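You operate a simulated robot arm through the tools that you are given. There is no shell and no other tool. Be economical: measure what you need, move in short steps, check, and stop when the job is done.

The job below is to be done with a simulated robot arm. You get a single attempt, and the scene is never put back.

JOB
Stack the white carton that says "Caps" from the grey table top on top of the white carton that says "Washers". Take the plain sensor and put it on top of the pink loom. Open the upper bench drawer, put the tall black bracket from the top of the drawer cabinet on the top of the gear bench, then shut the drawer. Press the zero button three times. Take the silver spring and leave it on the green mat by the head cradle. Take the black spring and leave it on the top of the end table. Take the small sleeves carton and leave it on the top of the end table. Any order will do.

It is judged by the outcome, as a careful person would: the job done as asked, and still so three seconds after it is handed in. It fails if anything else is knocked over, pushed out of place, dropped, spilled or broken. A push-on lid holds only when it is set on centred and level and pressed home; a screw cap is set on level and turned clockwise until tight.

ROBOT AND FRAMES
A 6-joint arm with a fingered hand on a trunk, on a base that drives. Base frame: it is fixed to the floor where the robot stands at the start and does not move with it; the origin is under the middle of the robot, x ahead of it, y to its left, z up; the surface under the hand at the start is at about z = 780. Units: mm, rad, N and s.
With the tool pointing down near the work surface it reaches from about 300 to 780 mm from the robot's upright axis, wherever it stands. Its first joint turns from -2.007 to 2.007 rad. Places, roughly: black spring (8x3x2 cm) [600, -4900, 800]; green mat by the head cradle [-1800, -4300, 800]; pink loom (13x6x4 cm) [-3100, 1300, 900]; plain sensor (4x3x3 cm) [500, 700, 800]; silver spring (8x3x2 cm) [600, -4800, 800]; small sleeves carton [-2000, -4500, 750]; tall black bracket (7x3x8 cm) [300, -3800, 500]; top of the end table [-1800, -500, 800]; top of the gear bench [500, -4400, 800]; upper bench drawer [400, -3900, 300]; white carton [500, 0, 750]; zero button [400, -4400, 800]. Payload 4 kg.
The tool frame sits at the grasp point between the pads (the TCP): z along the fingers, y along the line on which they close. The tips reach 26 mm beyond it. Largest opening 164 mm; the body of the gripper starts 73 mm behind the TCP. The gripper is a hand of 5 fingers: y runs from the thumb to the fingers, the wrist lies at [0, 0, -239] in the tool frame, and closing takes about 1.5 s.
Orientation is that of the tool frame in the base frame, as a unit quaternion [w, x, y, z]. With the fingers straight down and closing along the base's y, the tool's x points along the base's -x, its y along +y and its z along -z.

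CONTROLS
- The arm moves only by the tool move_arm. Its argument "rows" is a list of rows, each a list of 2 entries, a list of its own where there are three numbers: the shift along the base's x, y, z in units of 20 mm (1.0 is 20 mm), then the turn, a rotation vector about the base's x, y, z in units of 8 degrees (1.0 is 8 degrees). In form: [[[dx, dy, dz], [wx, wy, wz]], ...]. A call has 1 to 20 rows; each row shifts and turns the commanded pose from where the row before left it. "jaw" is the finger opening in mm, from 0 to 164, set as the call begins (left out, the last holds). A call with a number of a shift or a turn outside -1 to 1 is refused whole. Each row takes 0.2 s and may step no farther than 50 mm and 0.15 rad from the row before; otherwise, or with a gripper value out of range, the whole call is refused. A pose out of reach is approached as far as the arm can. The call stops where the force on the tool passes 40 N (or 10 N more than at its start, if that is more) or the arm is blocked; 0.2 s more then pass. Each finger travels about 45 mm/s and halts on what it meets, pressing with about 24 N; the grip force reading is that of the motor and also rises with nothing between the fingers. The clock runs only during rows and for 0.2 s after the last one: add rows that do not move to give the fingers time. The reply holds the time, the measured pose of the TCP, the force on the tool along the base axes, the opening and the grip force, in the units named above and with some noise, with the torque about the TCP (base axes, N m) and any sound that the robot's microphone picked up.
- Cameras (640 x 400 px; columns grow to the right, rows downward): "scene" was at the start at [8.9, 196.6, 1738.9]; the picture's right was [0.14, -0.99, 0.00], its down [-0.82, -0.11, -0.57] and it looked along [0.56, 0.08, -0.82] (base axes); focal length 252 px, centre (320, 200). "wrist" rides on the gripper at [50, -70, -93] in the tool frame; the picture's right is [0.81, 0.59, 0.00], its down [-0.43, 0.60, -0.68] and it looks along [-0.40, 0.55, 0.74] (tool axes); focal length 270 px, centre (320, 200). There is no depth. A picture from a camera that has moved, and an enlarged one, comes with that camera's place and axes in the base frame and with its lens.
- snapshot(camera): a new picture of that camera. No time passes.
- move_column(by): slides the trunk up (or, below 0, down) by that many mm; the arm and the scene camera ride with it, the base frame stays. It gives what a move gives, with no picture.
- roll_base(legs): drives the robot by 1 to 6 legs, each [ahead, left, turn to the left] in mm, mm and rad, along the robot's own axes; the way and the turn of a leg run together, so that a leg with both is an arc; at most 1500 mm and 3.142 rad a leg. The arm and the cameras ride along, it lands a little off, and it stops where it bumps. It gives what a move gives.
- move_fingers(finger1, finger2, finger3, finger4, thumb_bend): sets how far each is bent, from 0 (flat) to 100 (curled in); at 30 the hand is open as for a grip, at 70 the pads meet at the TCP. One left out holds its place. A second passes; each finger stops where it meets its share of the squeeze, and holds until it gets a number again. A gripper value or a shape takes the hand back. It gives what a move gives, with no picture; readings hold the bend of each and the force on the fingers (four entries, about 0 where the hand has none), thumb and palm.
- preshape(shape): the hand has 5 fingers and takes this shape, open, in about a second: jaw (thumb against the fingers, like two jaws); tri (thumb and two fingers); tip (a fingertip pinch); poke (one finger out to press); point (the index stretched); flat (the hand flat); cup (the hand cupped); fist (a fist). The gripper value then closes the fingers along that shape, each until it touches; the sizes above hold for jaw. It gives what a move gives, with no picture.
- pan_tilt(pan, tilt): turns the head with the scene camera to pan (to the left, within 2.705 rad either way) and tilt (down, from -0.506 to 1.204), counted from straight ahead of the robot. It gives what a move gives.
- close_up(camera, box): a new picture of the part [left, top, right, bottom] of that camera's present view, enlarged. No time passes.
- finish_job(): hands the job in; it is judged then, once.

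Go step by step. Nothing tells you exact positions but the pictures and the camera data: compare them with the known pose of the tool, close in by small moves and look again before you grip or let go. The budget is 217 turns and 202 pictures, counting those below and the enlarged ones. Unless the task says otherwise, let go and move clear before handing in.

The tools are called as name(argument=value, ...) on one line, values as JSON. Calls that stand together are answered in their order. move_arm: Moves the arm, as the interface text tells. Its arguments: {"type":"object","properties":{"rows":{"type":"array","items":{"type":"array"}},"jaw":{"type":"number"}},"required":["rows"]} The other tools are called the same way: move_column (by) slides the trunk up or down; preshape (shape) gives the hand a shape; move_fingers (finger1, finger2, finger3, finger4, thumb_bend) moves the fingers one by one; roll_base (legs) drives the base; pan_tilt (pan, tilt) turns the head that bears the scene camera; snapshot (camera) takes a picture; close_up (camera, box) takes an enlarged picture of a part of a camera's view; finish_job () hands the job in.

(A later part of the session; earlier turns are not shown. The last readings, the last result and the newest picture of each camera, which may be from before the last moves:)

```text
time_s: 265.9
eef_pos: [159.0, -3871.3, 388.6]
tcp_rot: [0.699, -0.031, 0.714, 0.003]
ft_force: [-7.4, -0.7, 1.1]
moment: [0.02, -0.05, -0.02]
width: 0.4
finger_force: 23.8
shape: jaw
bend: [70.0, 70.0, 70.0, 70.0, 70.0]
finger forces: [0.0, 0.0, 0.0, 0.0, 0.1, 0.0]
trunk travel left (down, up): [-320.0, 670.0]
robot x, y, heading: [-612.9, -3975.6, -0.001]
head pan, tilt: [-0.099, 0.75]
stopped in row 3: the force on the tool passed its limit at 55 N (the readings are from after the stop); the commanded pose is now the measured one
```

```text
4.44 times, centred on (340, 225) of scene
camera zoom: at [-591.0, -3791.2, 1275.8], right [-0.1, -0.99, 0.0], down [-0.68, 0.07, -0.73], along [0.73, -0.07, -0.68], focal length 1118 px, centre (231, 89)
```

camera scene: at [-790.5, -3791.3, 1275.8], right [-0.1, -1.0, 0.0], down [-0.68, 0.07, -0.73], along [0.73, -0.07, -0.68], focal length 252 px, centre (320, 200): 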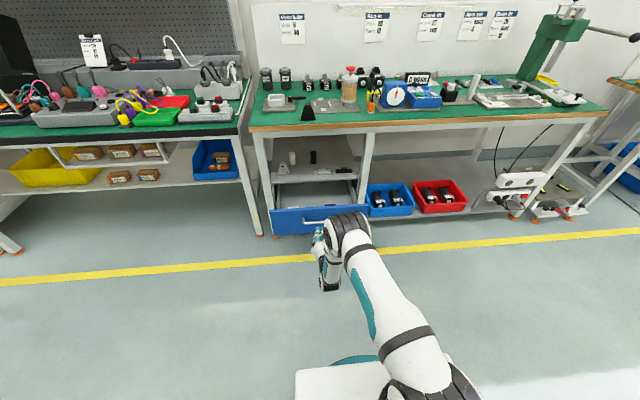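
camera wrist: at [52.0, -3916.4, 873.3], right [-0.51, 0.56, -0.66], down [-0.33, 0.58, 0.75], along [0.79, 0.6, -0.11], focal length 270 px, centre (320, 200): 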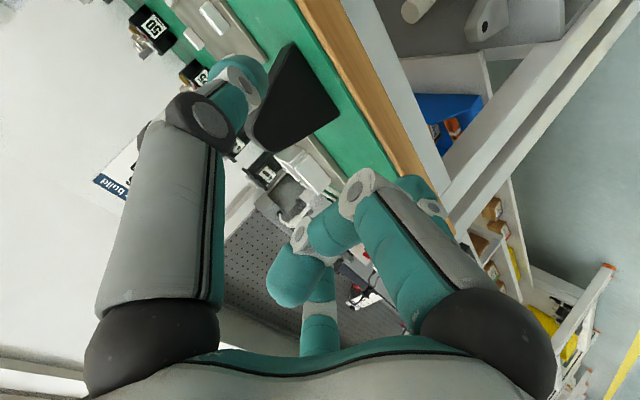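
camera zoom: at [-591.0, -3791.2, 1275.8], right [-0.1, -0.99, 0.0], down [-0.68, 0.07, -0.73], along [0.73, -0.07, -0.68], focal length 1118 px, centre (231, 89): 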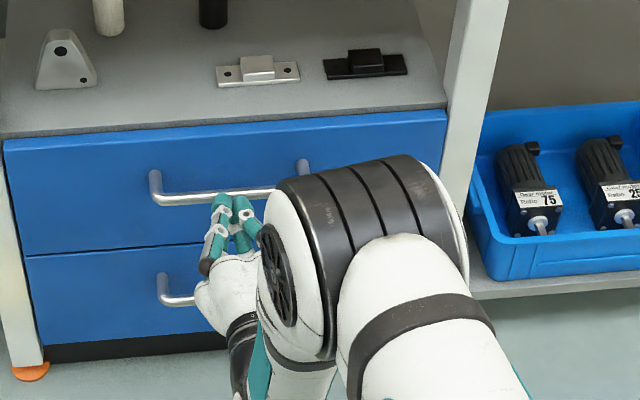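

It looks flush. One more gentle push to confirm, then back off.

move_arm(rows=[[[0.2, 0, 0], [0, 0, 0]], [[0.2, 0, 0], [0, 0, 0]], [[0, 0, 0], [0, 0, 0]]])

roll_base(legs=[[-330, 0, 0]])

move_column(by=400)

close_up(camera="scene", box=[240, 130, 440, 270])

```text
time_s: 266.3
eef_pos: [159.5, -3871.4, 388.1]
tcp_rot: [0.699, -0.032, 0.715, 0.003]
ft_force: [-13.9, 0.3, 7.4]
moment: [0.04, -0.25, 0.05]
width: 0.1
finger_force: 23.7
shape: jaw
bend: [70.0, 70.0, 70.0, 70.0, 70.0]
finger forces: [0.1, 0.0, 0.0, 0.1, 0.1, 0.0]
trunk travel left (down, up): [-320.0, 670.0]
robot x, y, heading: [-612.5, -3966.2, -0.001]
head pan, tilt: [-0.099, 0.75]
stopped in row 1: the force on the tool passed its limit at 47 N (the readings are from after the stop); the commanded pose is now the measured one
```

```text
time_s: 268.5
eef_pos: [-168.5, -3868.7, 387.7]
tcp_rot: [0.698, -0.034, 0.715, 0.005]
ft_force: [-0.8, 0.0, 0.3]
moment: [-0.02, -0.01, 0.0]
width: 0.0
finger_force: 24.3
shape: jaw
bend: [70.0, 70.0, 70.0, 70.0, 70.0]
finger forces: [0.0, 0.0, 0.1, 0.2, 0.0, 0.0]
trunk travel left (down, up): [-320.0, 670.0]
robot x, y, heading: [-938.9, -3970.0, 0.001]
head pan, tilt: [-0.099, 0.75]
```

```text
time_s: 272.4
eef_pos: [-168.5, -3868.7, 787.7]
tcp_rot: [0.698, -0.033, 0.715, 0.004]
ft_force: [0.8, -0.7, 0.6]
moment: [-0.01, 0.01, 0.0]
width: 0.0
finger_force: 24.2
shape: jaw
bend: [70.0, 70.0, 70.0, 70.0, 70.0]
finger forces: [0.0, 0.0, 0.0, 0.1, 0.0, 0.0]
trunk travel left (down, up): [-720.0, 270.0]
robot x, y, heading: [-942.5, -3970.8, 0.002]
head pan, tilt: [-0.099, 0.75]
```

```text
2.86 times, centred on (340, 200) of scene
camera zoom: at [-920.3, -3791.5, 1675.7], right [-0.1, -1.0, 0.0], down [-0.68, 0.07, -0.73], along [0.73, -0.07, -0.68], focal length 719 px, centre (263, 200)
```

zoom: 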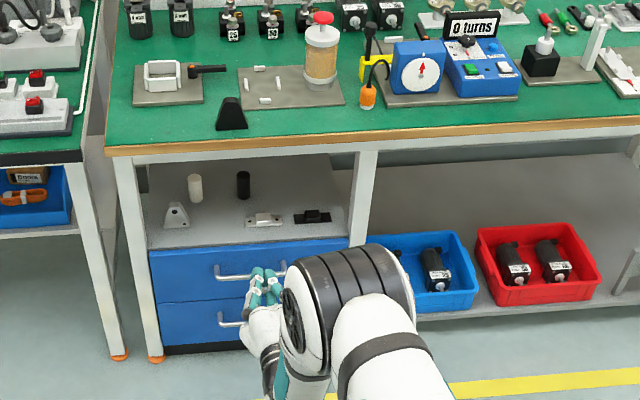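

Drawer shut. Now for the springs: raise, turn the hand to point down, and drive in front of the spring rack.

move_column(by=180)

move_arm(rows=[[[0, 0, 0], [0, 1, 0]], [[0, 0, 0], [0, 1, 0]], [[0, 0, 0], [0, 1, 0]], [[0, 0, 0], [0, 1, 0]], [[0, 0, 0], [0, 1, 0]], [[0, 0, 0], [0, 1, 0]], [[0, 0, 0], [0, 1, 0]], [[-1, 0, 0], [0, 1, 0]], [[-1, 0, 0], [0, 1, 0]], [[-1, 0, 0], [0, 1, 0]], [[-1, 0, 0], [0, 1, 0]], [[-1, 0, 0], [0, 0.3, 0]], [[-1, 0, 0], [0, 0, 0]], [[-1, 0, 0], [0, 0, 0]]])

roll_base(legs=[[0, -860, 0], [780, 0, 0]])

pan_tilt(pan=-0.15, tilt=0.9)

snapshot(camera="scene")

```text
time_s: 274.4
eef_pos: [-168.4, -3868.3, 967.0]
tcp_rot: [0.698, -0.033, 0.715, 0.005]
ft_force: [-0.7, 0.3, 0.4]
moment: [-0.04, -0.01, -0.01]
width: 0.0
finger_force: 24.3
shape: jaw
bend: [70.0, 70.0, 70.0, 70.0, 70.0]
finger forces: [0.0, 0.0, 0.0, 0.0, 0.1, 0.0]
trunk travel left (down, up): [-900.0, 90.0]
robot x, y, heading: [-939.2, -3968.7, 0.002]
head pan, tilt: [-0.099, 0.75]
```

```text
time_s: 277.4
eef_pos: [-289.0, -3861.1, 967.1]
tcp_rot: [0.086, -0.026, 0.995, 0.039]
ft_force: [-0.4, 0.7, -0.7]
moment: [-0.03, 0.02, 0.04]
width: 0.0
finger_force: 24.0
shape: jaw
bend: [70.0, 70.0, 70.0, 70.0, 70.0]
finger forces: [0.0, 0.0, 0.0, 0.0, 0.0, 0.1]
out of reach, approached as far as the arm can: row 7, 8, 9
trunk travel left (down, up): [-900.0, 90.0]
robot x, y, heading: [-940.6, -3972.1, 0.003]
head pan, tilt: [-0.099, 0.75]
```

```text
time_s: 285.7
eef_pos: [492.7, -4723.1, 966.3]
tcp_rot: [0.087, -0.022, 0.995, 0.039]
ft_force: [0.2, 0.0, 0.0]
moment: [-0.01, 0.02, 0.01]
width: 0.0
finger_force: 24.0
shape: jaw
bend: [70.0, 70.0, 70.0, 70.0, 70.0]
finger forces: [0.1, 0.1, 0.0, 0.0, 0.0, 0.1]
trunk travel left (down, up): [-900.0, 90.0]
robot x, y, heading: [-161.0, -4829.3, 0.0]
head pan, tilt: [-0.099, 0.75]
```

```text
time_s: 286.4
eef_pos: [491.8, -4723.9, 966.3]
tcp_rot: [0.086, -0.022, 0.995, 0.039]
ft_force: [-0.5, 0.3, 0.1]
moment: [-0.01, -0.02, -0.01]
width: 0.0
finger_force: 23.8
shape: jaw
bend: [70.0, 70.0, 70.0, 70.0, 70.0]
finger forces: [0.0, 0.0, 0.0, 0.0, 0.1, 0.0]
trunk travel left (down, up): [-900.0, 90.0]
robot x, y, heading: [-163.9, -4827.8, -0.004]
head pan, tilt: [-0.15, 0.901]
```

```text
46 pictures are left
camera scene: at [-147.8, -4652.4, 1843.9], right [-0.15, -0.99, 0.0], down [-0.77, 0.12, -0.62], along [0.61, -0.09, -0.78], focal length 252 px, centre (320, 200)
```

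scene: 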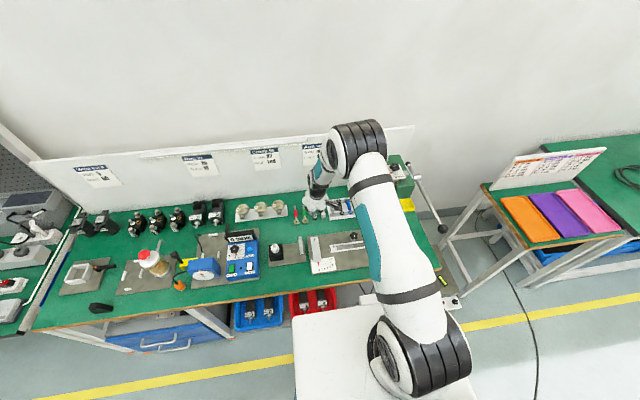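

Levelling the hand and moving it left a little to expose the rack; then zooming in.

move_arm(rows=[[[-0.5, 1, 0.5], [-0.3, 0.6, 0]], [[-0.5, 1, 0.5], [-0.3, 0.62, 0]], [[-0.5, 0.5, 0], [0, 0, 0]], [[0, 0, 0], [0, 0, 0]]], jaw=60)

close_up(camera="scene", box=[280, 180, 376, 240])

snapshot(camera="wrist")

```text
time_s: 287.4
eef_pos: [460.9, -4671.9, 986.8]
tcp_rot: [0.0, -0.023, 1.0, -0.001]
ft_force: [0.4, 0.2, -0.9]
moment: [0.02, 0.01, -0.02]
width: 59.6
finger_force: 0.0
shape: jaw
bend: [44.0, 44.0, 44.0, 44.0, 70.0]
finger forces: [0.1, 0.0, 0.0, 0.0, 0.0, 0.0]
trunk travel left (down, up): [-900.0, 90.0]
robot x, y, heading: [-161.0, -4828.1, 0.0]
head pan, tilt: [-0.15, 0.901]
```

```text
6.67 times, centred on (328, 210) of scene
camera zoom: at [-147.2, -4652.5, 1843.9], right [-0.15, -0.99, 0.0], down [-0.77, 0.12, -0.62], along [0.61, -0.09, -0.78], focal length 1677 px, centre (267, 133)
```

zoom: 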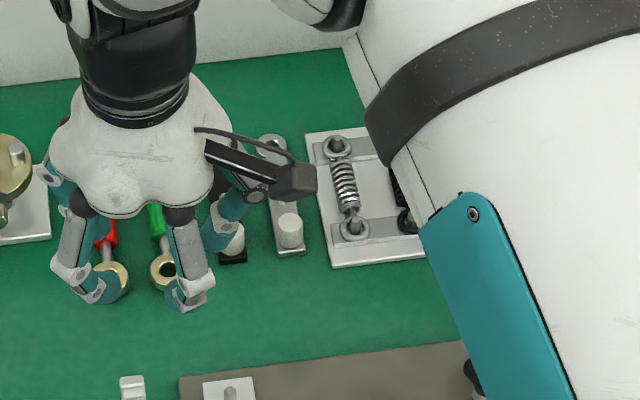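

```text
44 pictures are left
camera wrist: at [413.8, -4744.5, 1080.3], right [-0.83, 0.55, 0.0], down [0.41, 0.61, 0.68], along [0.37, 0.56, -0.74], focal length 270 px, centre (320, 200)
```

wrist: 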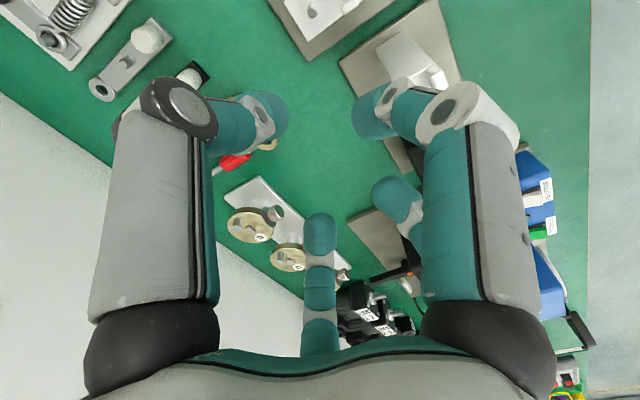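

Silver spring lies along x, centred near (595,-4825), its loops on two posts. Moving over it with a three-finger grip across its width.

preshape(shape="tri")

roll_base(legs=[[32, 0, 0]])

move_arm(rows=[[[0.6, -1, 0], [0, 0, 0]], [[0.7, -1, 0], [0, 0, 0]], [[0.7, -1, 0], [0, 0, 0]], [[0.7, -1, 0], [0, 0, 0]], [[0.7, -1, 0], [0, 0, 0]], [[0.6, -1, 0], [0, 0, 0]], [[0.6, -1, 0], [0, 0, 0]], [[0.5, -0.65, 0], [0, 0, 0.33]], [[0, 0, 0], [0, 0, 0]]], jaw=40)

move_column(by=-100)

snapshot(camera="wrist")

close_up(camera="scene", box=[296, 160, 392, 220])

```text
time_s: 288.3
eef_pos: [461.6, -4672.2, 986.8]
tcp_rot: [0.0, -0.022, 1.0, -0.001]
ft_force: [0.0, -0.6, 1.4]
moment: [0.02, 0.01, -0.01]
width: 164.0
finger_force: 0.1
shape: tri
bend: [14.0, 30.0, 30.0, 14.0, 30.0]
finger forces: [0.1, 0.0, 0.0, 0.0, 0.0, 0.1]
trunk travel left (down, up): [-900.0, 90.0]
robot x, y, heading: [-163.3, -4826.8, -0.004]
head pan, tilt: [-0.15, 0.901]
```

```text
time_s: 289.1
eef_pos: [494.6, -4673.4, 985.6]
tcp_rot: [-0.001, -0.022, 1.0, 0.0]
ft_force: [0.7, -0.1, -0.4]
moment: [-0.01, 0.02, -0.02]
width: 164.0
finger_force: 0.0
shape: tri
bend: [14.0, 30.0, 30.0, 14.0, 30.0]
finger forces: [0.0, 0.1, 0.0, 0.1, 0.0, 0.1]
trunk travel left (down, up): [-900.0, 90.0]
robot x, y, heading: [-130.2, -4827.0, -0.002]
head pan, tilt: [-0.15, 0.901]
```

```text
time_s: 291.1
eef_pos: [595.1, -4826.6, 985.7]
tcp_rot: [0.0, -0.044, 0.999, 0.0]
ft_force: [-0.2, -0.5, -0.1]
moment: [-0.01, -0.02, 0.0]
width: 40.1
finger_force: 0.0
shape: tri
bend: [14.0, 51.0, 51.0, 14.0, 70.0]
finger forces: [0.1, 0.1, 0.0, 0.1, 0.0, 0.0]
trunk travel left (down, up): [-900.0, 90.0]
robot x, y, heading: [-128.7, -4828.7, -0.004]
head pan, tilt: [-0.15, 0.901]
```

```text
time_s: 292.5
eef_pos: [594.6, -4826.5, 885.6]
tcp_rot: [0.0, -0.044, 0.999, -0.001]
ft_force: [0.3, 0.0, -0.9]
moment: [0.03, -0.03, -0.01]
width: 40.3
finger_force: 0.1
shape: tri
bend: [14.0, 51.0, 51.0, 14.0, 70.0]
finger forces: [0.1, 0.1, 0.0, 0.1, 0.0, 0.1]
trunk travel left (down, up): [-800.0, 190.0]
robot x, y, heading: [-129.1, -4826.6, -0.003]
head pan, tilt: [-0.15, 0.901]
```

```text
43 pictures are left
camera wrist: at [550.8, -4899.7, 979.7], right [-0.86, 0.51, 0.0], down [0.38, 0.63, 0.68], along [0.35, 0.58, -0.74], focal length 270 px, centre (320, 200)
```

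wrist: 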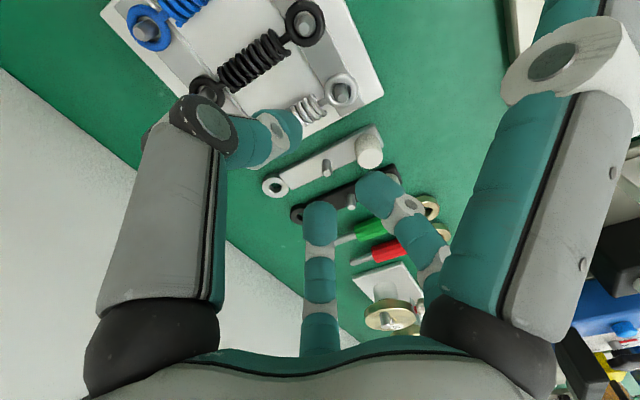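

```text
6.67 times, centred on (344, 190) of scene
camera zoom: at [-116.2, -4652.6, 1743.9], right [-0.15, -0.99, 0.0], down [-0.77, 0.12, -0.62], along [0.61, -0.09, -0.78], focal length 1677 px, centre (160, 267)
```

zoom: 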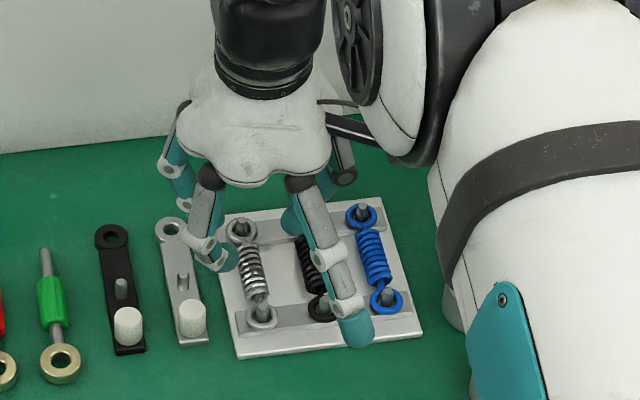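

Correcting yaw; refined spring centre is about (612,-4830,795). Lowering to 835 to check.

move_arm(rows=[[[0.45, -0.1, 0], [0, 0, -0.33]], [[0.45, -0.1, -0.6], [0, 0, -0.3]], [[0, 0, -1], [0, 0, 0]], [[0, 0, -0.9], [0, 0, 0]], [[0, 0, 0], [0, 0, 0]]], jaw=38)

snapshot(camera="wrist")

close_up(camera="scene", box=[312, 165, 376, 205])

```text
time_s: 293.7
eef_pos: [613.0, -4829.7, 835.7]
tcp_rot: [-0.001, 0.0, 1.0, -0.001]
ft_force: [0.5, 0.7, -0.1]
moment: [-0.02, -0.02, 0.02]
width: 38.4
finger_force: 0.0
shape: tri
bend: [14.0, 52.0, 52.0, 14.0, 70.0]
finger forces: [0.0, 0.0, 0.0, 0.0, 0.0, 0.1]
trunk travel left (down, up): [-800.0, 190.0]
robot x, y, heading: [-126.8, -4826.0, -0.001]
head pan, tilt: [-0.15, 0.901]
```

```text
41 pictures are left
camera wrist: at [562.9, -4899.1, 929.6], right [-0.81, 0.59, 0.0], down [0.43, 0.6, 0.68], along [0.4, 0.55, -0.74], focal length 270 px, centre (320, 200)
```

wrist: 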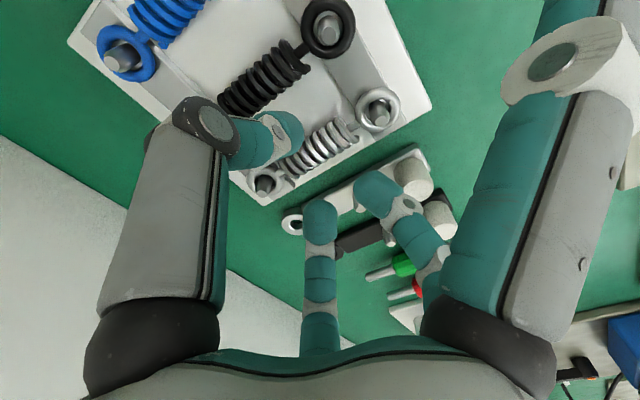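

```text
10.00 times, centred on (344, 185) of scene
camera zoom: at [-116.2, -4652.5, 1743.9], right [-0.15, -0.99, 0.0], down [-0.77, 0.12, -0.62], along [0.61, -0.09, -0.78], focal length 2516 px, centre (80, 350)
```

zoom: 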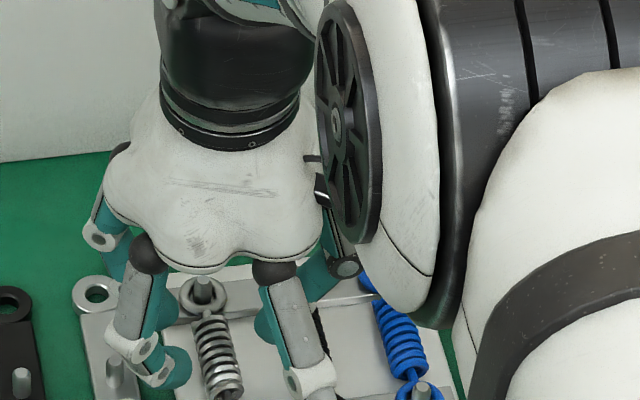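

Centred over the silver spring, thumb aimed between silver and black. Descending and closing.

move_arm(rows=[[[0, -0.1, -0.5], [0, 0, 0]], [[0, 0, -0.4], [0, 0, 0]], [[0, 0, -0.3], [0, 0, 0]], [[0, 0, 0], [0, 0, 0]]])

move_arm(rows=[[[0, 0, 0], [0, 0, 0]], [[0, 0, 0], [0, 0, 0]], [[0, 0, 0], [0, 0, 0]], [[0, 0, 0], [0, 0, 0]], [[0, 0, 0], [0, 0, 0]]], jaw=4)

snapshot(camera="wrist")

```text
time_s: 294.7
eef_pos: [614.4, -4831.4, 812.4]
tcp_rot: [0.002, 0.0, 1.0, -0.001]
ft_force: [-0.1, 0.0, 7.0]
moment: [0.07, 0.0, 0.02]
width: 38.6
finger_force: 0.0
shape: tri
bend: [14.0, 52.0, 52.0, 14.0, 70.0]
finger forces: [0.0, 2.8, 2.1, 0.0, 2.3, 0.0]
trunk travel left (down, up): [-800.0, 190.0]
robot x, y, heading: [-129.6, -4828.3, 0.002]
head pan, tilt: [-0.15, 0.901]
```

```text
time_s: 295.9
eef_pos: [612.4, -4832.1, 811.2]
tcp_rot: [0.0, -0.001, 1.0, -0.001]
ft_force: [-0.3, -0.8, 0.4]
moment: [-0.01, -0.01, -0.01]
width: 25.5
finger_force: 24.2
shape: tri
bend: [28.0, 79.0, 79.0, 28.0, 67.0]
finger forces: [0.0, 9.2, 9.1, 0.0, 18.2, 0.0]
trunk travel left (down, up): [-800.0, 190.0]
robot x, y, heading: [-127.8, -4827.0, -0.001]
head pan, tilt: [-0.15, 0.901]
```

```text
39 pictures are left
camera wrist: at [563.0, -4901.7, 905.4], right [-0.81, 0.59, 0.0], down [0.43, 0.6, 0.68], along [0.4, 0.55, -0.74], focal length 270 px, centre (320, 200)
```

wrist: 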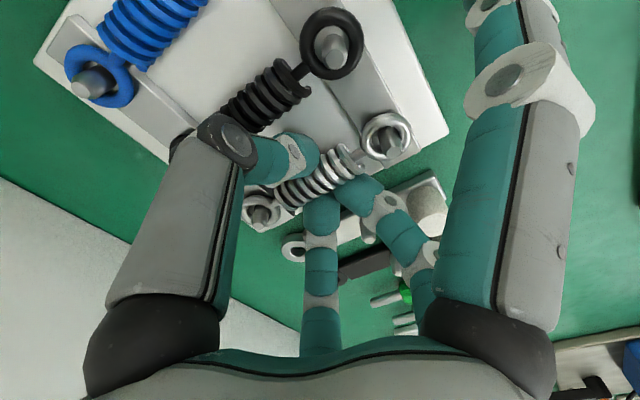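

The coil is gripped. Lifting it straight off the posts.

move_arm(rows=[[[0, 0, 0.3], [0, 0, 0]], [[0, 0, 0.5], [0, 0, 0]], [[0, 0, 0.7], [0, 0, 0]], [[0, 0, 1], [0, 0, 0]], [[0, 0, 1], [0, 0, 0]], [[0, 0, 1], [0, 0, 0]], [[0, 0, 0], [0, 0, 0]]])

snapshot(camera="wrist")

```text
time_s: 297.5
eef_pos: [613.5, -4831.7, 901.8]
tcp_rot: [0.001, -0.001, 1.0, -0.001]
ft_force: [-0.4, 0.2, -1.1]
moment: [0.0, 0.03, 0.03]
width: 25.4
finger_force: 23.5
shape: tri
bend: [28.0, 79.0, 79.0, 28.0, 67.0]
finger forces: [0.1, 9.2, 9.0, 0.0, 18.3, 0.0]
trunk travel left (down, up): [-800.0, 190.0]
robot x, y, heading: [-131.5, -4827.4, -0.003]
head pan, tilt: [-0.15, 0.901]
```

```text
38 pictures are left
camera wrist: at [562.4, -4901.5, 995.3], right [-0.81, 0.59, 0.0], down [0.43, 0.6, 0.68], along [0.4, 0.55, -0.74], focal length 270 px, centre (320, 200)
```

wrist: 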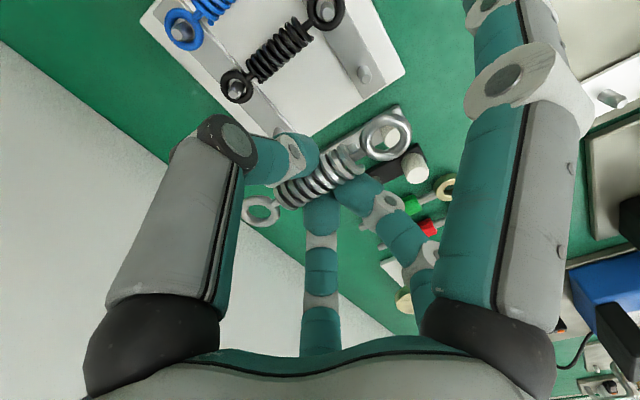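

Silver spring is free; the black one stays put. Retracting, then backing up and turning around toward the mat.

move_arm(rows=[[[0, 0, 1], [0, 0, 0]], [[0, 0, 1], [0, 0, 0]], [[0, 0, 1], [0, 0, 0]], [[-1, 0, 1], [0, 0, 0]], [[-1, 0, 1], [0, 0, 0]], [[-1, 0, 0], [0, 0, 0]], [[-1, 0, 0], [0, 0, 0]], [[-1, 0, 0], [0, 0, 0]], [[-1, 0, 0], [0, 0, 0]], [[-1, 0, 0], [0, 0, 0]]])

roll_base(legs=[[-600, 0, 0], [0, 480, 0], [0, 0, 3.1416]])

pan_tilt(pan=0.0, tilt=0.6)

snapshot(camera="scene")

```text
time_s: 299.7
eef_pos: [471.6, -4833.0, 1002.4]
tcp_rot: [0.001, -0.001, 1.0, -0.001]
ft_force: [0.2, -0.6, -1.1]
moment: [-0.02, -0.01, 0.0]
width: 25.5
finger_force: 24.1
shape: tri
bend: [28.0, 79.0, 79.0, 28.0, 67.0]
finger forces: [0.0, 9.2, 9.0, 0.0, 18.4, 0.0]
trunk travel left (down, up): [-800.0, 190.0]
robot x, y, heading: [-128.9, -4829.5, -0.001]
head pan, tilt: [-0.15, 0.901]
```

```text
refused: 3.1416 is not a number from -3.14159 to 3.14159
```

```text
time_s: 300.5
eef_pos: [473.2, -4833.6, 1001.8]
tcp_rot: [0.0, -0.001, 1.0, -0.001]
ft_force: [0.0, 0.1, -0.2]
moment: [-0.02, -0.01, -0.02]
width: 25.4
finger_force: 24.2
shape: tri
bend: [28.0, 79.0, 79.0, 28.0, 67.0]
finger forces: [0.1, 9.2, 9.0, 0.0, 18.4, 0.0]
trunk travel left (down, up): [-800.0, 190.0]
robot x, y, heading: [-129.2, -4829.2, -0.001]
head pan, tilt: [0.0, 0.6]
```

```text
37 pictures are left
camera scene: at [-102.4, -4641.3, 1768.6], right [0.0, -1.0, 0.0], down [-0.57, 0.0, -0.82], along [0.82, 0.0, -0.57], focal length 252 px, centre (320, 200)
```

scene: 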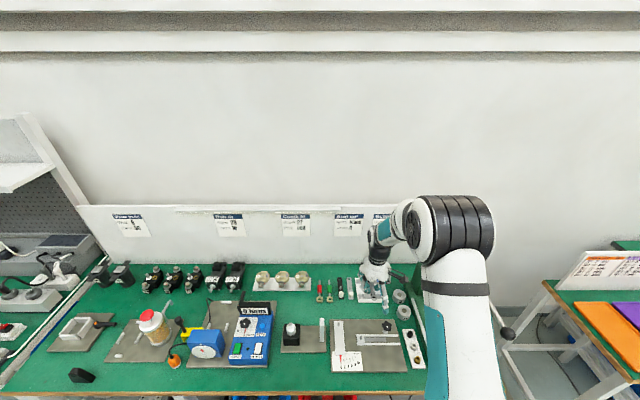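

roll_base(legs=[[-600, 0, 0], [0, 480, 0], [0, 0, 3.14]])

snapshot(camera="scene")

```text
time_s: 313.5
eef_pos: [-1300.2, -4327.5, 1001.9]
tcp_rot: [-0.001, 1.0, -0.009, -0.001]
ft_force: [0.7, 0.3, -0.4]
moment: [-0.03, -0.01, 0.02]
width: 25.4
finger_force: 24.0
shape: tri
bend: [28.0, 79.0, 79.0, 28.0, 67.0]
finger forces: [0.1, 9.1, 9.1, 0.0, 18.2, 0.1]
trunk travel left (down, up): [-800.0, 190.0]
robot x, y, heading: [-697.3, -4343.1, 3.115]
head pan, tilt: [0.0, 0.6]
```

```text
36 pictures are left
camera scene: at [-734.1, -4529.7, 1768.6], right [0.02, 1.0, 0.0], down [0.56, -0.01, -0.82], along [-0.82, 0.02, -0.57], focal length 252 px, centre (320, 200)
```

scene: 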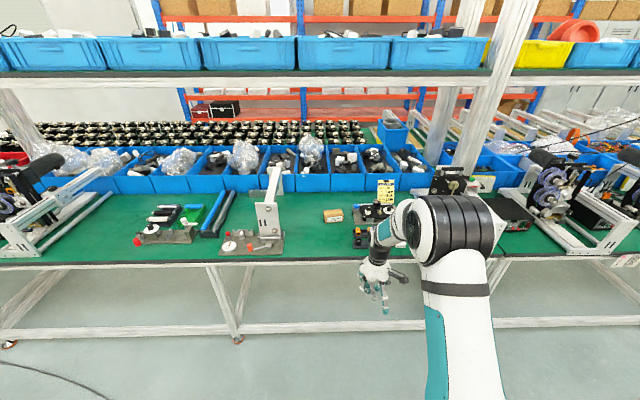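

The line bench is ahead with a small carton and the head cradle area. Zooming.

close_up(camera="scene", box=[300, 175, 420, 250])

```text
5.33 times, centred on (360, 212) of scene
camera zoom: at [-734.1, -4529.7, 1768.6], right [0.02, 1.0, 0.0], down [0.56, -0.01, -0.82], along [-0.82, 0.02, -0.57], focal length 1342 px, centre (107, 133)
```

zoom: 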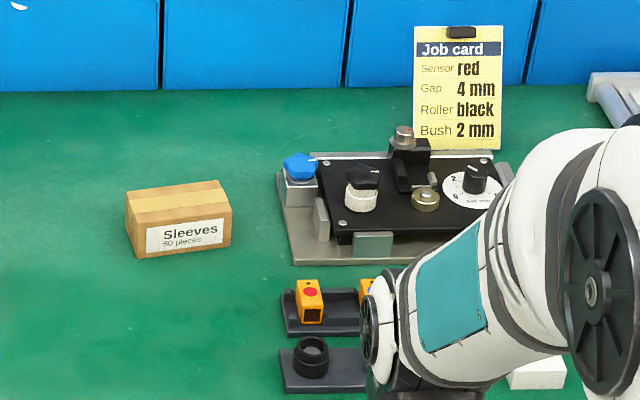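

The bench top there is the green mat; the free spot left of the sensor/roller trays, next to the cradle, is near (-1815,-4355). Driving up to it.

roll_base(legs=[[500, 0, 0.026]])

pan_tilt(pan=0.15, tilt=0.95)

snapshot(camera="scene")

snapshot(camera="wrist")

```text
time_s: 316.4
eef_pos: [-1800.9, -4337.4, 1000.8]
tcp_rot: [-0.001, 1.0, 0.004, -0.001]
ft_force: [-0.2, -1.1, -0.2]
moment: [-0.02, -0.01, -0.01]
width: 25.3
finger_force: 23.9
shape: tri
bend: [28.0, 79.0, 79.0, 28.0, 67.0]
finger forces: [0.0, 9.2, 9.1, 0.1, 18.4, 0.0]
trunk travel left (down, up): [-800.0, 190.0]
robot x, y, heading: [-1199.2, -4335.3, -3.142]
head pan, tilt: [0.0, 0.6]
```

```text
time_s: 317.3
eef_pos: [-1801.8, -4338.7, 1000.5]
tcp_rot: [0.0, 1.0, 0.002, 0.0]
ft_force: [0.0, -0.3, -1.6]
moment: [0.01, 0.02, -0.03]
width: 25.4
finger_force: 24.7
shape: tri
bend: [28.0, 79.0, 79.0, 28.0, 67.0]
finger forces: [0.1, 9.1, 9.0, 0.0, 18.3, 0.1]
trunk travel left (down, up): [-800.0, 190.0]
robot x, y, heading: [-1199.0, -4337.4, -3.141]
head pan, tilt: [0.15, 0.949]
```

```text
34 pictures are left
camera scene: at [-1212.6, -4535.6, 1740.3], right [-0.15, 0.99, 0.0], down [0.8, 0.12, -0.58], along [-0.58, -0.09, -0.81], focal length 252 px, centre (320, 200)
```

scene: 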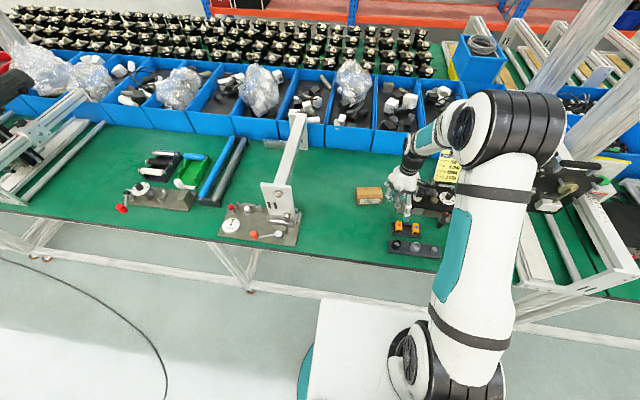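

```text
33 pictures are left
camera wrist: at [-1750.7, -4267.9, 1094.9], right [0.81, -0.58, 0.0], down [-0.43, -0.6, 0.68], along [-0.4, -0.55, -0.74], focal length 270 px, centre (320, 200)
```

wrist: 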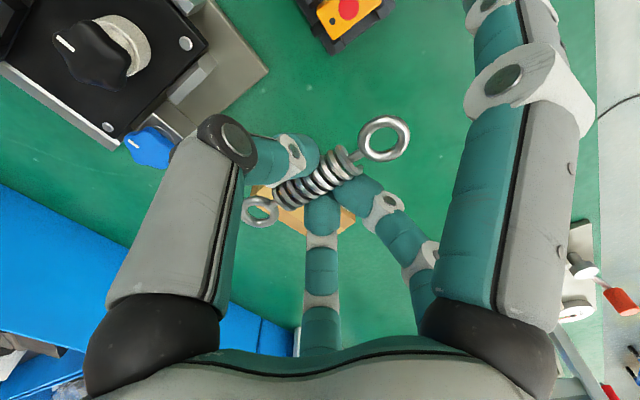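

Green mat right below, beside the cradle's trays. Shifting left a bit for clearance and lowering.

move_arm(rows=[[[0, -0.8, -1], [0, 0, 0]], [[0, -0.8, -1], [0, 0, 0]], [[0, 0, -1], [0, 0, 0]], [[0, 0, -1], [0, 0, 0]], [[0, 0, -1], [0, 0, 0]], [[0, 0, -1], [0, 0, 0]], [[0, 0, -1], [0, 0, 0]], [[0, 0, -1], [0, 0, 0]], [[0, 0, -0.3], [0, 0, 0]], [[0, 0, 0], [0, 0, 0]]])

snapshot(camera="wrist")

```text
time_s: 318.9
eef_pos: [-1801.7, -4369.1, 863.8]
tcp_rot: [-0.001, 1.0, 0.002, -0.001]
ft_force: [5.6, -0.2, 16.6]
moment: [0.03, -0.17, -0.1]
width: 25.5
finger_force: 23.7
shape: tri
bend: [28.0, 79.0, 79.0, 28.0, 66.0]
finger forces: [0.3, 13.9, 11.7, 0.1, 25.5, 0.0]
trunk travel left (down, up): [-800.0, 190.0]
robot x, y, heading: [-1198.0, -4338.8, -3.139]
head pan, tilt: [0.15, 0.949]
stopped in row 8: the force on the tool passed its limit at 51 N (the readings are from after the stop); the commanded pose is now the measured one
```

```text
32 pictures are left
camera wrist: at [-1751.1, -4299.0, 957.6], right [0.81, -0.58, 0.0], down [-0.43, -0.6, 0.68], along [-0.4, -0.55, -0.74], focal length 270 px, centre (320, 200)
```

wrist: 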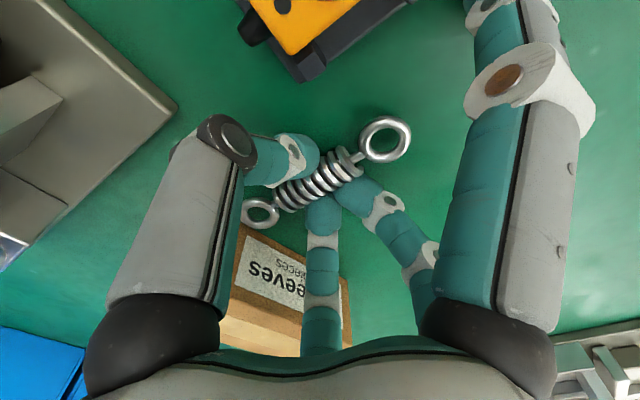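

The spring touched the mat (this bench is higher). Easing and releasing.

move_arm(rows=[[[0, 0, 0.1], [0, 0, 0]], [[0, 0, 0], [0, 0, 0]], [[0, 0, 0], [0, 0, 0]]])

move_arm(rows=[[[0, 0, 0], [0, 0, 0]], [[0, 0, 0], [0, 0, 0]], [[0, 0, 0], [0, 0, 0]], [[0, 0, 0], [0, 0, 0]], [[0, 0, 1], [0, 0, 0]], [[0, 0, 1], [0, 0, 0]], [[0, 0, 1], [0, 0, 0]], [[0, 0, 1], [0, 0, 0]], [[0, 0, 1], [0, 0, 0]], [[0, 0, 1], [0, 0, 0]]], jaw=45)

snapshot(camera="wrist")

close_up(camera="scene", box=[340, 160, 452, 255])

```text
time_s: 319.7
eef_pos: [-1802.1, -4368.4, 865.3]
tcp_rot: [-0.001, 1.0, 0.003, -0.001]
ft_force: [1.7, -0.4, 4.5]
moment: [0.01, -0.06, -0.03]
width: 25.7
finger_force: 24.3
shape: tri
bend: [28.0, 79.0, 79.0, 28.0, 67.0]
finger forces: [0.0, 10.0, 9.8, 0.1, 19.6, 0.1]
trunk travel left (down, up): [-800.0, 190.0]
robot x, y, heading: [-1200.3, -4341.0, -3.139]
head pan, tilt: [0.15, 0.949]
```

```text
time_s: 321.9
eef_pos: [-1799.7, -4370.0, 985.2]
tcp_rot: [-0.001, 1.0, 0.003, 0.0]
ft_force: [0.5, -0.7, -0.5]
moment: [0.01, 0.01, 0.01]
width: 44.6
finger_force: 0.0
shape: tri
bend: [14.0, 49.0, 49.0, 14.0, 70.0]
finger forces: [0.0, 0.0, 0.0, 0.0, 0.0, 0.0]
trunk travel left (down, up): [-800.0, 190.0]
robot x, y, heading: [-1201.9, -4339.5, -3.137]
head pan, tilt: [0.15, 0.949]
```

```text
31 pictures are left
camera wrist: at [-1750.0, -4299.6, 1078.6], right [0.81, -0.58, 0.0], down [-0.43, -0.6, 0.68], along [-0.4, -0.55, -0.74], focal length 270 px, centre (320, 200)
```

wrist: 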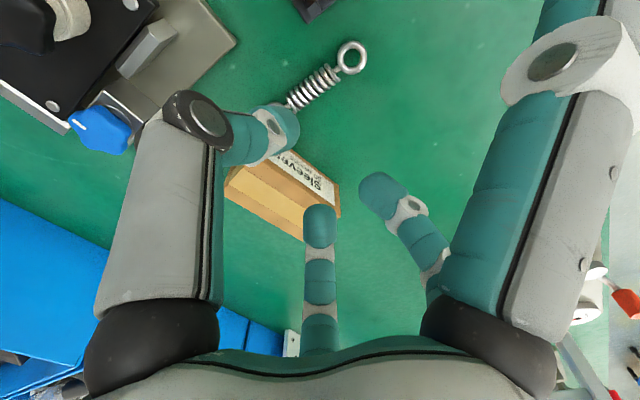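

```text
4.21 times, centred on (396, 208) of scene
camera zoom: at [-1211.9, -4535.6, 1740.2], right [-0.15, 0.99, 0.0], down [0.8, 0.12, -0.58], along [-0.58, -0.09, -0.81], focal length 1059 px, centre (0, 168)
```

zoom: 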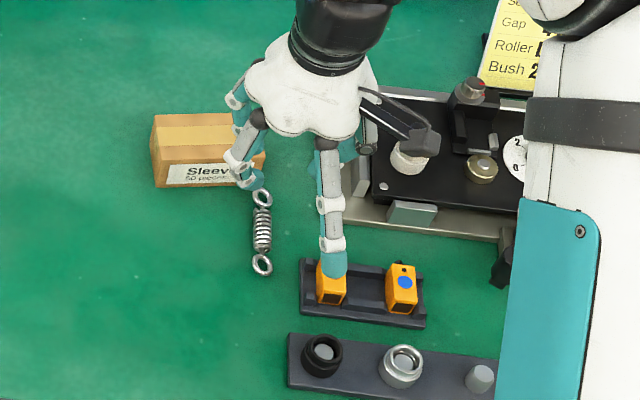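

Silver spring lies on the mat by the cradle. Next the Sleeves carton: centred near (-1889,-4422), yaw ~10°. Rotating the hand to close across its short side.

preshape(shape="jaw")

move_arm(rows=[[[-0.45, -0.26, 0], [0, 0, -1]], [[-0.45, -0.26, 0], [0, 0, -1]], [[-0.45, -0.26, 0], [0, 0, -1]], [[-0.45, -0.26, 0], [0, 0, -1]], [[-0.45, -0.26, 0], [0, 0, -1]], [[-0.45, -0.26, 0], [0, 0, -1]], [[-0.45, -0.26, 0], [0, 0, -1]], [[-0.45, -0.26, 0], [0, 0, -1]], [[-0.45, -0.26, 0], [0, 0, -1]], [[-0.4, -0.26, 0], [0, 0, -1]], [[0, 0, -1], [0, 0, 0]], [[0, 0, 0], [0, 0, 0]]], jaw=136)

snapshot(camera="wrist")

close_up(camera="scene", box=[330, 150, 442, 245])

```text
time_s: 322.8
eef_pos: [-1799.9, -4368.7, 984.9]
tcp_rot: [-0.001, 1.0, 0.002, -0.002]
ft_force: [-0.1, 1.0, 0.9]
moment: [0.0, -0.01, 0.01]
width: 163.8
finger_force: 0.0
shape: jaw
bend: [30.0, 30.0, 30.0, 30.0, 30.0]
finger forces: [0.0, 0.0, 0.0, 0.0, 0.1, 0.1]
trunk travel left (down, up): [-800.0, 190.0]
robot x, y, heading: [-1199.7, -4339.4, -3.137]
head pan, tilt: [0.15, 0.949]
```

```text
time_s: 325.4
eef_pos: [-1891.7, -4421.4, 963.6]
tcp_rot: [-0.001, 0.767, -0.641, 0.0]
ft_force: [0.6, 0.4, -0.1]
moment: [-0.04, -0.01, 0.0]
width: 136.6
finger_force: 0.1
shape: jaw
bend: [26.0, 26.0, 26.0, 26.0, 46.0]
finger forces: [0.0, 0.0, 0.0, 0.0, 0.0, 0.0]
trunk travel left (down, up): [-800.0, 190.0]
robot x, y, heading: [-1198.4, -4339.6, -3.14]
head pan, tilt: [0.15, 0.949]
```

```text
29 pictures are left
camera wrist: at [-1814.6, -4458.4, 1057.6], right [-0.43, -0.9, 0.0], down [-0.66, 0.32, 0.68], along [-0.61, 0.3, -0.74], focal length 270 px, centre (320, 200)
```

wrist: 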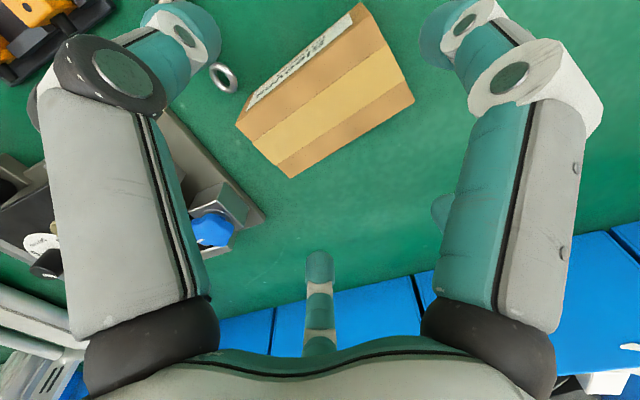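

```text
4.21 times, centred on (386, 198) of scene
camera zoom: at [-1212.1, -4535.6, 1740.2], right [-0.15, 0.99, 0.0], down [0.8, 0.12, -0.58], along [-0.58, -0.09, -0.81], focal length 1059 px, centre (42, 210)
```

zoom: 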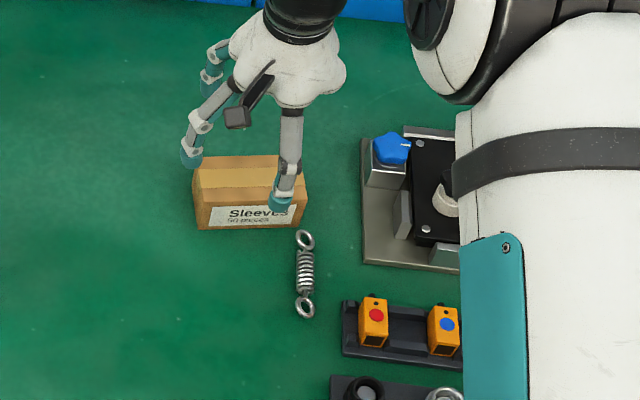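

Adjusting about 10 mm, then descending around the carton and closing.

move_arm(rows=[[[0.5, -0.35, -0.7], [0, 0, 0]], [[0, 0, -1], [0, 0, 0]], [[0, 0, -1], [0, 0, 0]], [[0, 0, -1], [0, 0, 0]], [[0, 0, -0.9], [0, 0, 0]], [[0, 0, 0], [0, 0, 0]]])

snapshot(camera="wrist")

```text
time_s: 326.8
eef_pos: [-1880.5, -4427.9, 871.6]
tcp_rot: [-0.001, 0.768, -0.641, 0.0]
ft_force: [-0.3, -0.2, 0.3]
moment: [0.02, 0.05, 0.01]
width: 136.3
finger_force: 0.0
shape: jaw
bend: [26.0, 26.0, 26.0, 26.0, 46.0]
finger forces: [0.0, 0.0, 0.0, 0.0, 0.1, 0.0]
trunk travel left (down, up): [-800.0, 190.0]
robot x, y, heading: [-1199.6, -4338.0, -3.135]
head pan, tilt: [0.15, 0.949]
```

```text
27 pictures are left
camera wrist: at [-1804.3, -4465.3, 965.6], right [-0.43, -0.9, 0.0], down [-0.66, 0.32, 0.68], along [-0.61, 0.3, -0.74], focal length 270 px, centre (320, 200)
```

wrist: 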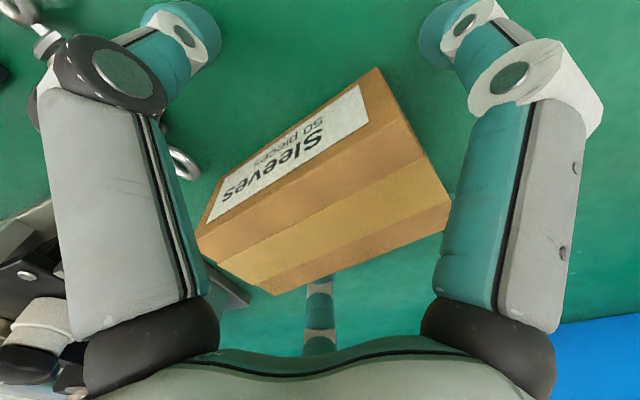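

move_arm(rows=[[[0, 0, 0], [0, 0, 0]], [[0, 0, 0], [0, 0, 0]], [[0, 0, 0], [0, 0, 0]], [[0, 0, 0], [0, 0, 0]], [[0, 0, 0], [0, 0, 0]], [[0, 0, 0], [0, 0, 0]], [[0, 0, 0], [0, 0, 0]], [[0, 0, 0], [0, 0, 0]], [[0, 0, 0], [0, 0, 0]], [[0, 0, 0], [0, 0, 0]]], jaw=35)

move_arm(rows=[[[0, 0, 0.4], [0, 0, 0]], [[0, 0, 0.6], [0, 0, 0]], [[0, 0, 1], [0, 0, 0]], [[0, 0, 1], [0, 0, 0]], [[0, 0, 1], [0, 0, 0]], [[0, 0, 1], [0, 0, 0]], [[0, 0, 0], [0, 0, 0]]])

snapshot(camera="wrist")

```text
time_s: 329.0
eef_pos: [-1881.4, -4428.3, 872.7]
tcp_rot: [0.0, 0.768, -0.641, -0.001]
ft_force: [-4.0, -1.0, 6.4]
moment: [-0.01, 0.06, -0.01]
width: 67.1
finger_force: 24.6
shape: jaw
bend: [33.0, 42.0, 42.0, 32.0, 70.0]
finger forces: [16.4, 21.2, 21.2, 16.4, 26.7, 0.0]
trunk travel left (down, up): [-800.0, 190.0]
robot x, y, heading: [-1197.9, -4339.2, -3.136]
head pan, tilt: [0.15, 0.949]
```

```text
time_s: 330.6
eef_pos: [-1881.4, -4428.4, 971.3]
tcp_rot: [-0.001, 0.767, -0.641, 0.0]
ft_force: [0.6, 0.8, -2.0]
moment: [-0.01, 0.0, 0.01]
width: 66.1
finger_force: 24.4
shape: jaw
bend: [33.0, 42.0, 42.0, 32.0, 70.0]
finger forces: [17.1, 20.6, 20.5, 17.1, 28.0, 0.0]
trunk travel left (down, up): [-800.0, 190.0]
robot x, y, heading: [-1194.7, -4336.3, -3.139]
head pan, tilt: [0.15, 0.949]
```

```text
26 pictures are left
camera wrist: at [-1803.7, -4465.7, 1065.7], right [-0.43, -0.9, 0.0], down [-0.66, 0.32, 0.68], along [-0.61, 0.3, -0.74], focal length 270 px, centre (320, 200)
```

wrist: 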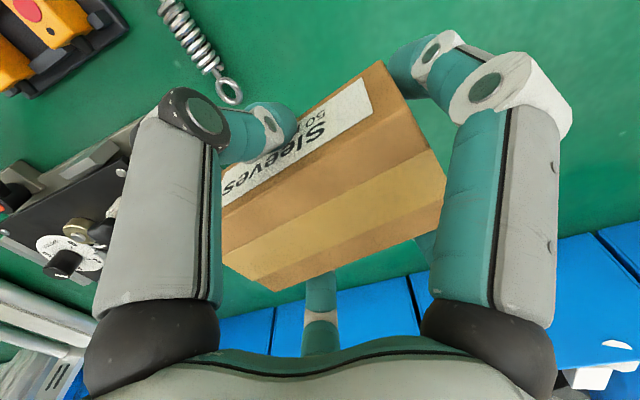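

Carton held and the spring is undisturbed. Backing into the aisle and driving up to the end table.

roll_base(legs=[[-480, 0, 0], [0, -1300, 0], [0, -1300, 0], [0, -1250, 0]])

pan_tilt(pan=0.1, tilt=0.75)

snapshot(camera="scene")

```text
time_s: 351.4
eef_pos: [-1417.0, -622.9, 971.6]
tcp_rot: [-0.001, 0.766, -0.643, 0.0]
ft_force: [-0.1, 0.5, -1.4]
moment: [-0.01, 0.0, 0.02]
width: 66.3
finger_force: 23.8
shape: jaw
bend: [33.0, 42.0, 42.0, 32.0, 70.0]
finger forces: [16.9, 20.4, 20.4, 17.1, 28.2, 0.1]
trunk travel left (down, up): [-800.0, 190.0]
robot x, y, heading: [-732.7, -542.2, 3.134]
head pan, tilt: [0.15, 0.949]
```

```text
time_s: 352.1
eef_pos: [-1418.0, -622.5, 972.0]
tcp_rot: [-0.002, 0.766, -0.643, -0.001]
ft_force: [-0.1, -0.3, -1.5]
moment: [0.0, 0.02, -0.02]
width: 66.2
finger_force: 24.0
shape: jaw
bend: [33.0, 42.0, 42.0, 32.0, 70.0]
finger forces: [17.1, 20.4, 20.4, 17.0, 28.2, 0.1]
trunk travel left (down, up): [-800.0, 190.0]
robot x, y, heading: [-734.9, -543.4, 3.136]
head pan, tilt: [0.099, 0.75]
```

```text
25 pictures are left
camera scene: at [-761.1, -732.5, 1755.7], right [-0.09, 1.0, 0.0], down [0.68, 0.06, -0.73], along [-0.73, -0.07, -0.68], focal length 252 px, centre (320, 200)
```

scene: 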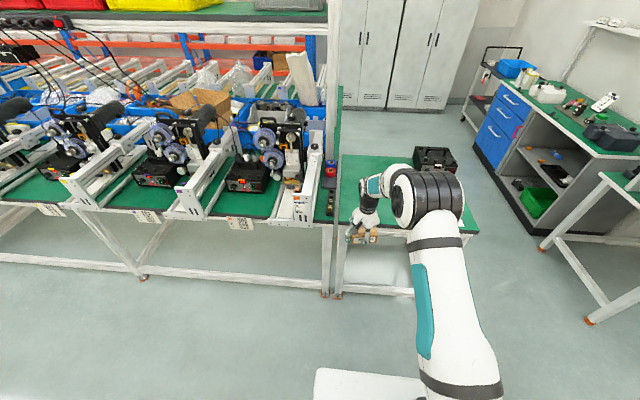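

The end table's left part is clear. Driving forward to bring the carton over it.

roll_base(legs=[[375, -70, 0]])

snapshot(camera="wrist")

close_up(camera="scene", box=[300, 110, 500, 260])

```text
time_s: 354.6
eef_pos: [-1800.0, -550.0, 971.1]
tcp_rot: [-0.001, 0.765, -0.643, 0.0]
ft_force: [0.3, 0.0, -1.8]
moment: [0.0, -0.03, 0.01]
width: 66.2
finger_force: 24.0
shape: jaw
bend: [33.0, 42.0, 42.0, 32.0, 70.0]
finger forces: [17.0, 20.5, 20.5, 16.9, 28.2, 0.1]
trunk travel left (down, up): [-800.0, 190.0]
robot x, y, heading: [-1115.3, -465.5, 3.131]
head pan, tilt: [0.099, 0.75]
```

```text
24 pictures are left
camera wrist: at [-1722.8, -588.4, 1065.3], right [-0.44, -0.9, 0.0], down [-0.66, 0.32, 0.68], along [-0.61, 0.3, -0.74], focal length 270 px, centre (320, 200)
```

wrist: 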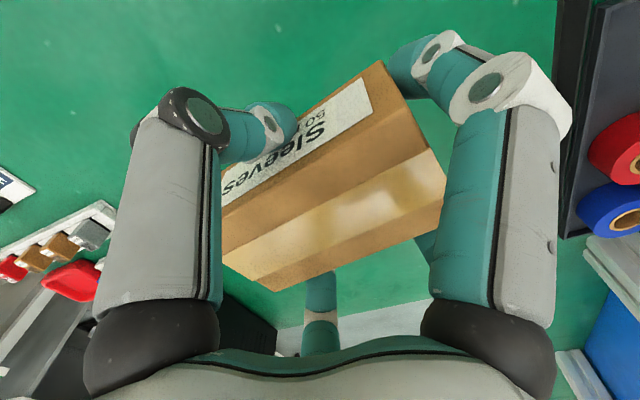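

```text
2.67 times, centred on (400, 185) of scene
camera zoom: at [-1143.3, -659.3, 1755.7], right [-0.09, 1.0, 0.0], down [0.68, 0.06, -0.73], along [-0.73, -0.07, -0.68], focal length 671 px, centre (107, 240)
```

zoom: 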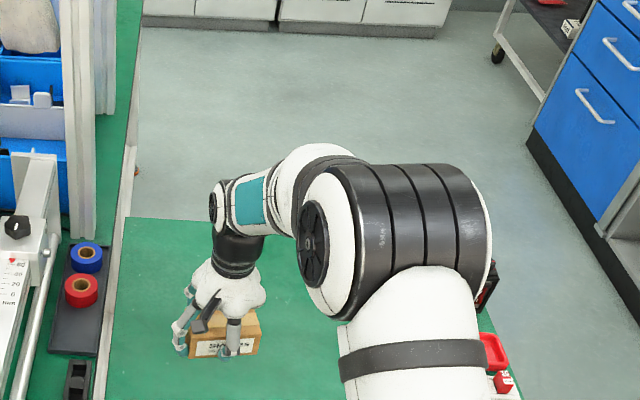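

Clear surface below. Lowering with small steps until contact.

move_arm(rows=[[[0, 0, -1], [0, 0, 0]], [[0, 0, -1], [0, 0, 0]], [[0, 0, -1], [0, 0, 0]], [[0, 0, -0.5], [0, 0, 0]], [[0, 0, -0.3], [0, 0, 0]], [[0, 0, -0.3], [0, 0, 0]], [[0, 0, -0.3], [0, 0, 0]], [[0, 0, -0.2], [0, 0, 0]], [[0, 0, -0.2], [0, 0, 0]], [[0, 0, 0], [0, 0, 0]]])

```text
time_s: 356.8
eef_pos: [-1798.7, -549.4, 876.8]
tcp_rot: [-0.001, 0.765, -0.644, 0.0]
ft_force: [0.0, -0.3, -1.7]
moment: [-0.03, 0.0, -0.01]
width: 66.0
finger_force: 23.9
shape: jaw
bend: [33.0, 42.0, 42.0, 32.0, 70.0]
finger forces: [17.0, 20.5, 20.5, 17.0, 28.2, 0.1]
trunk travel left (down, up): [-800.0, 190.0]
robot x, y, heading: [-1118.1, -468.1, 3.135]
head pan, tilt: [0.099, 0.75]
```

move_arm(rows=[[[0, 0, -0.2], [0, 0, 0]], [[0, 0, -0.2], [0, 0, 0]], [[0, 0, -0.2], [0, 0, 0]], [[0, 0, -0.2], [0, 0, 0]], [[0, 0, -0.2], [0, 0, 0]], [[0, 0, -0.2], [0, 0, 0]], [[0, 0, 0], [0, 0, 0]]])

```text
time_s: 357.6
eef_pos: [-1800.5, -550.9, 871.8]
tcp_rot: [0.003, 0.766, -0.643, -0.004]
ft_force: [9.3, 1.3, 26.3]
moment: [0.13, -0.8, -0.01]
width: 66.9
finger_force: 24.1
shape: jaw
bend: [32.0, 42.0, 43.0, 32.0, 70.0]
finger forces: [19.1, 20.1, 20.2, 19.1, 35.3, 0.0]
trunk travel left (down, up): [-800.0, 190.0]
robot x, y, heading: [-1114.7, -466.8, 3.137]
head pan, tilt: [0.099, 0.75]
stopped in row 4: the force on the tool passed its limit at 43 N (the readings are from after the stop); the commanded pose is now the measured one
```

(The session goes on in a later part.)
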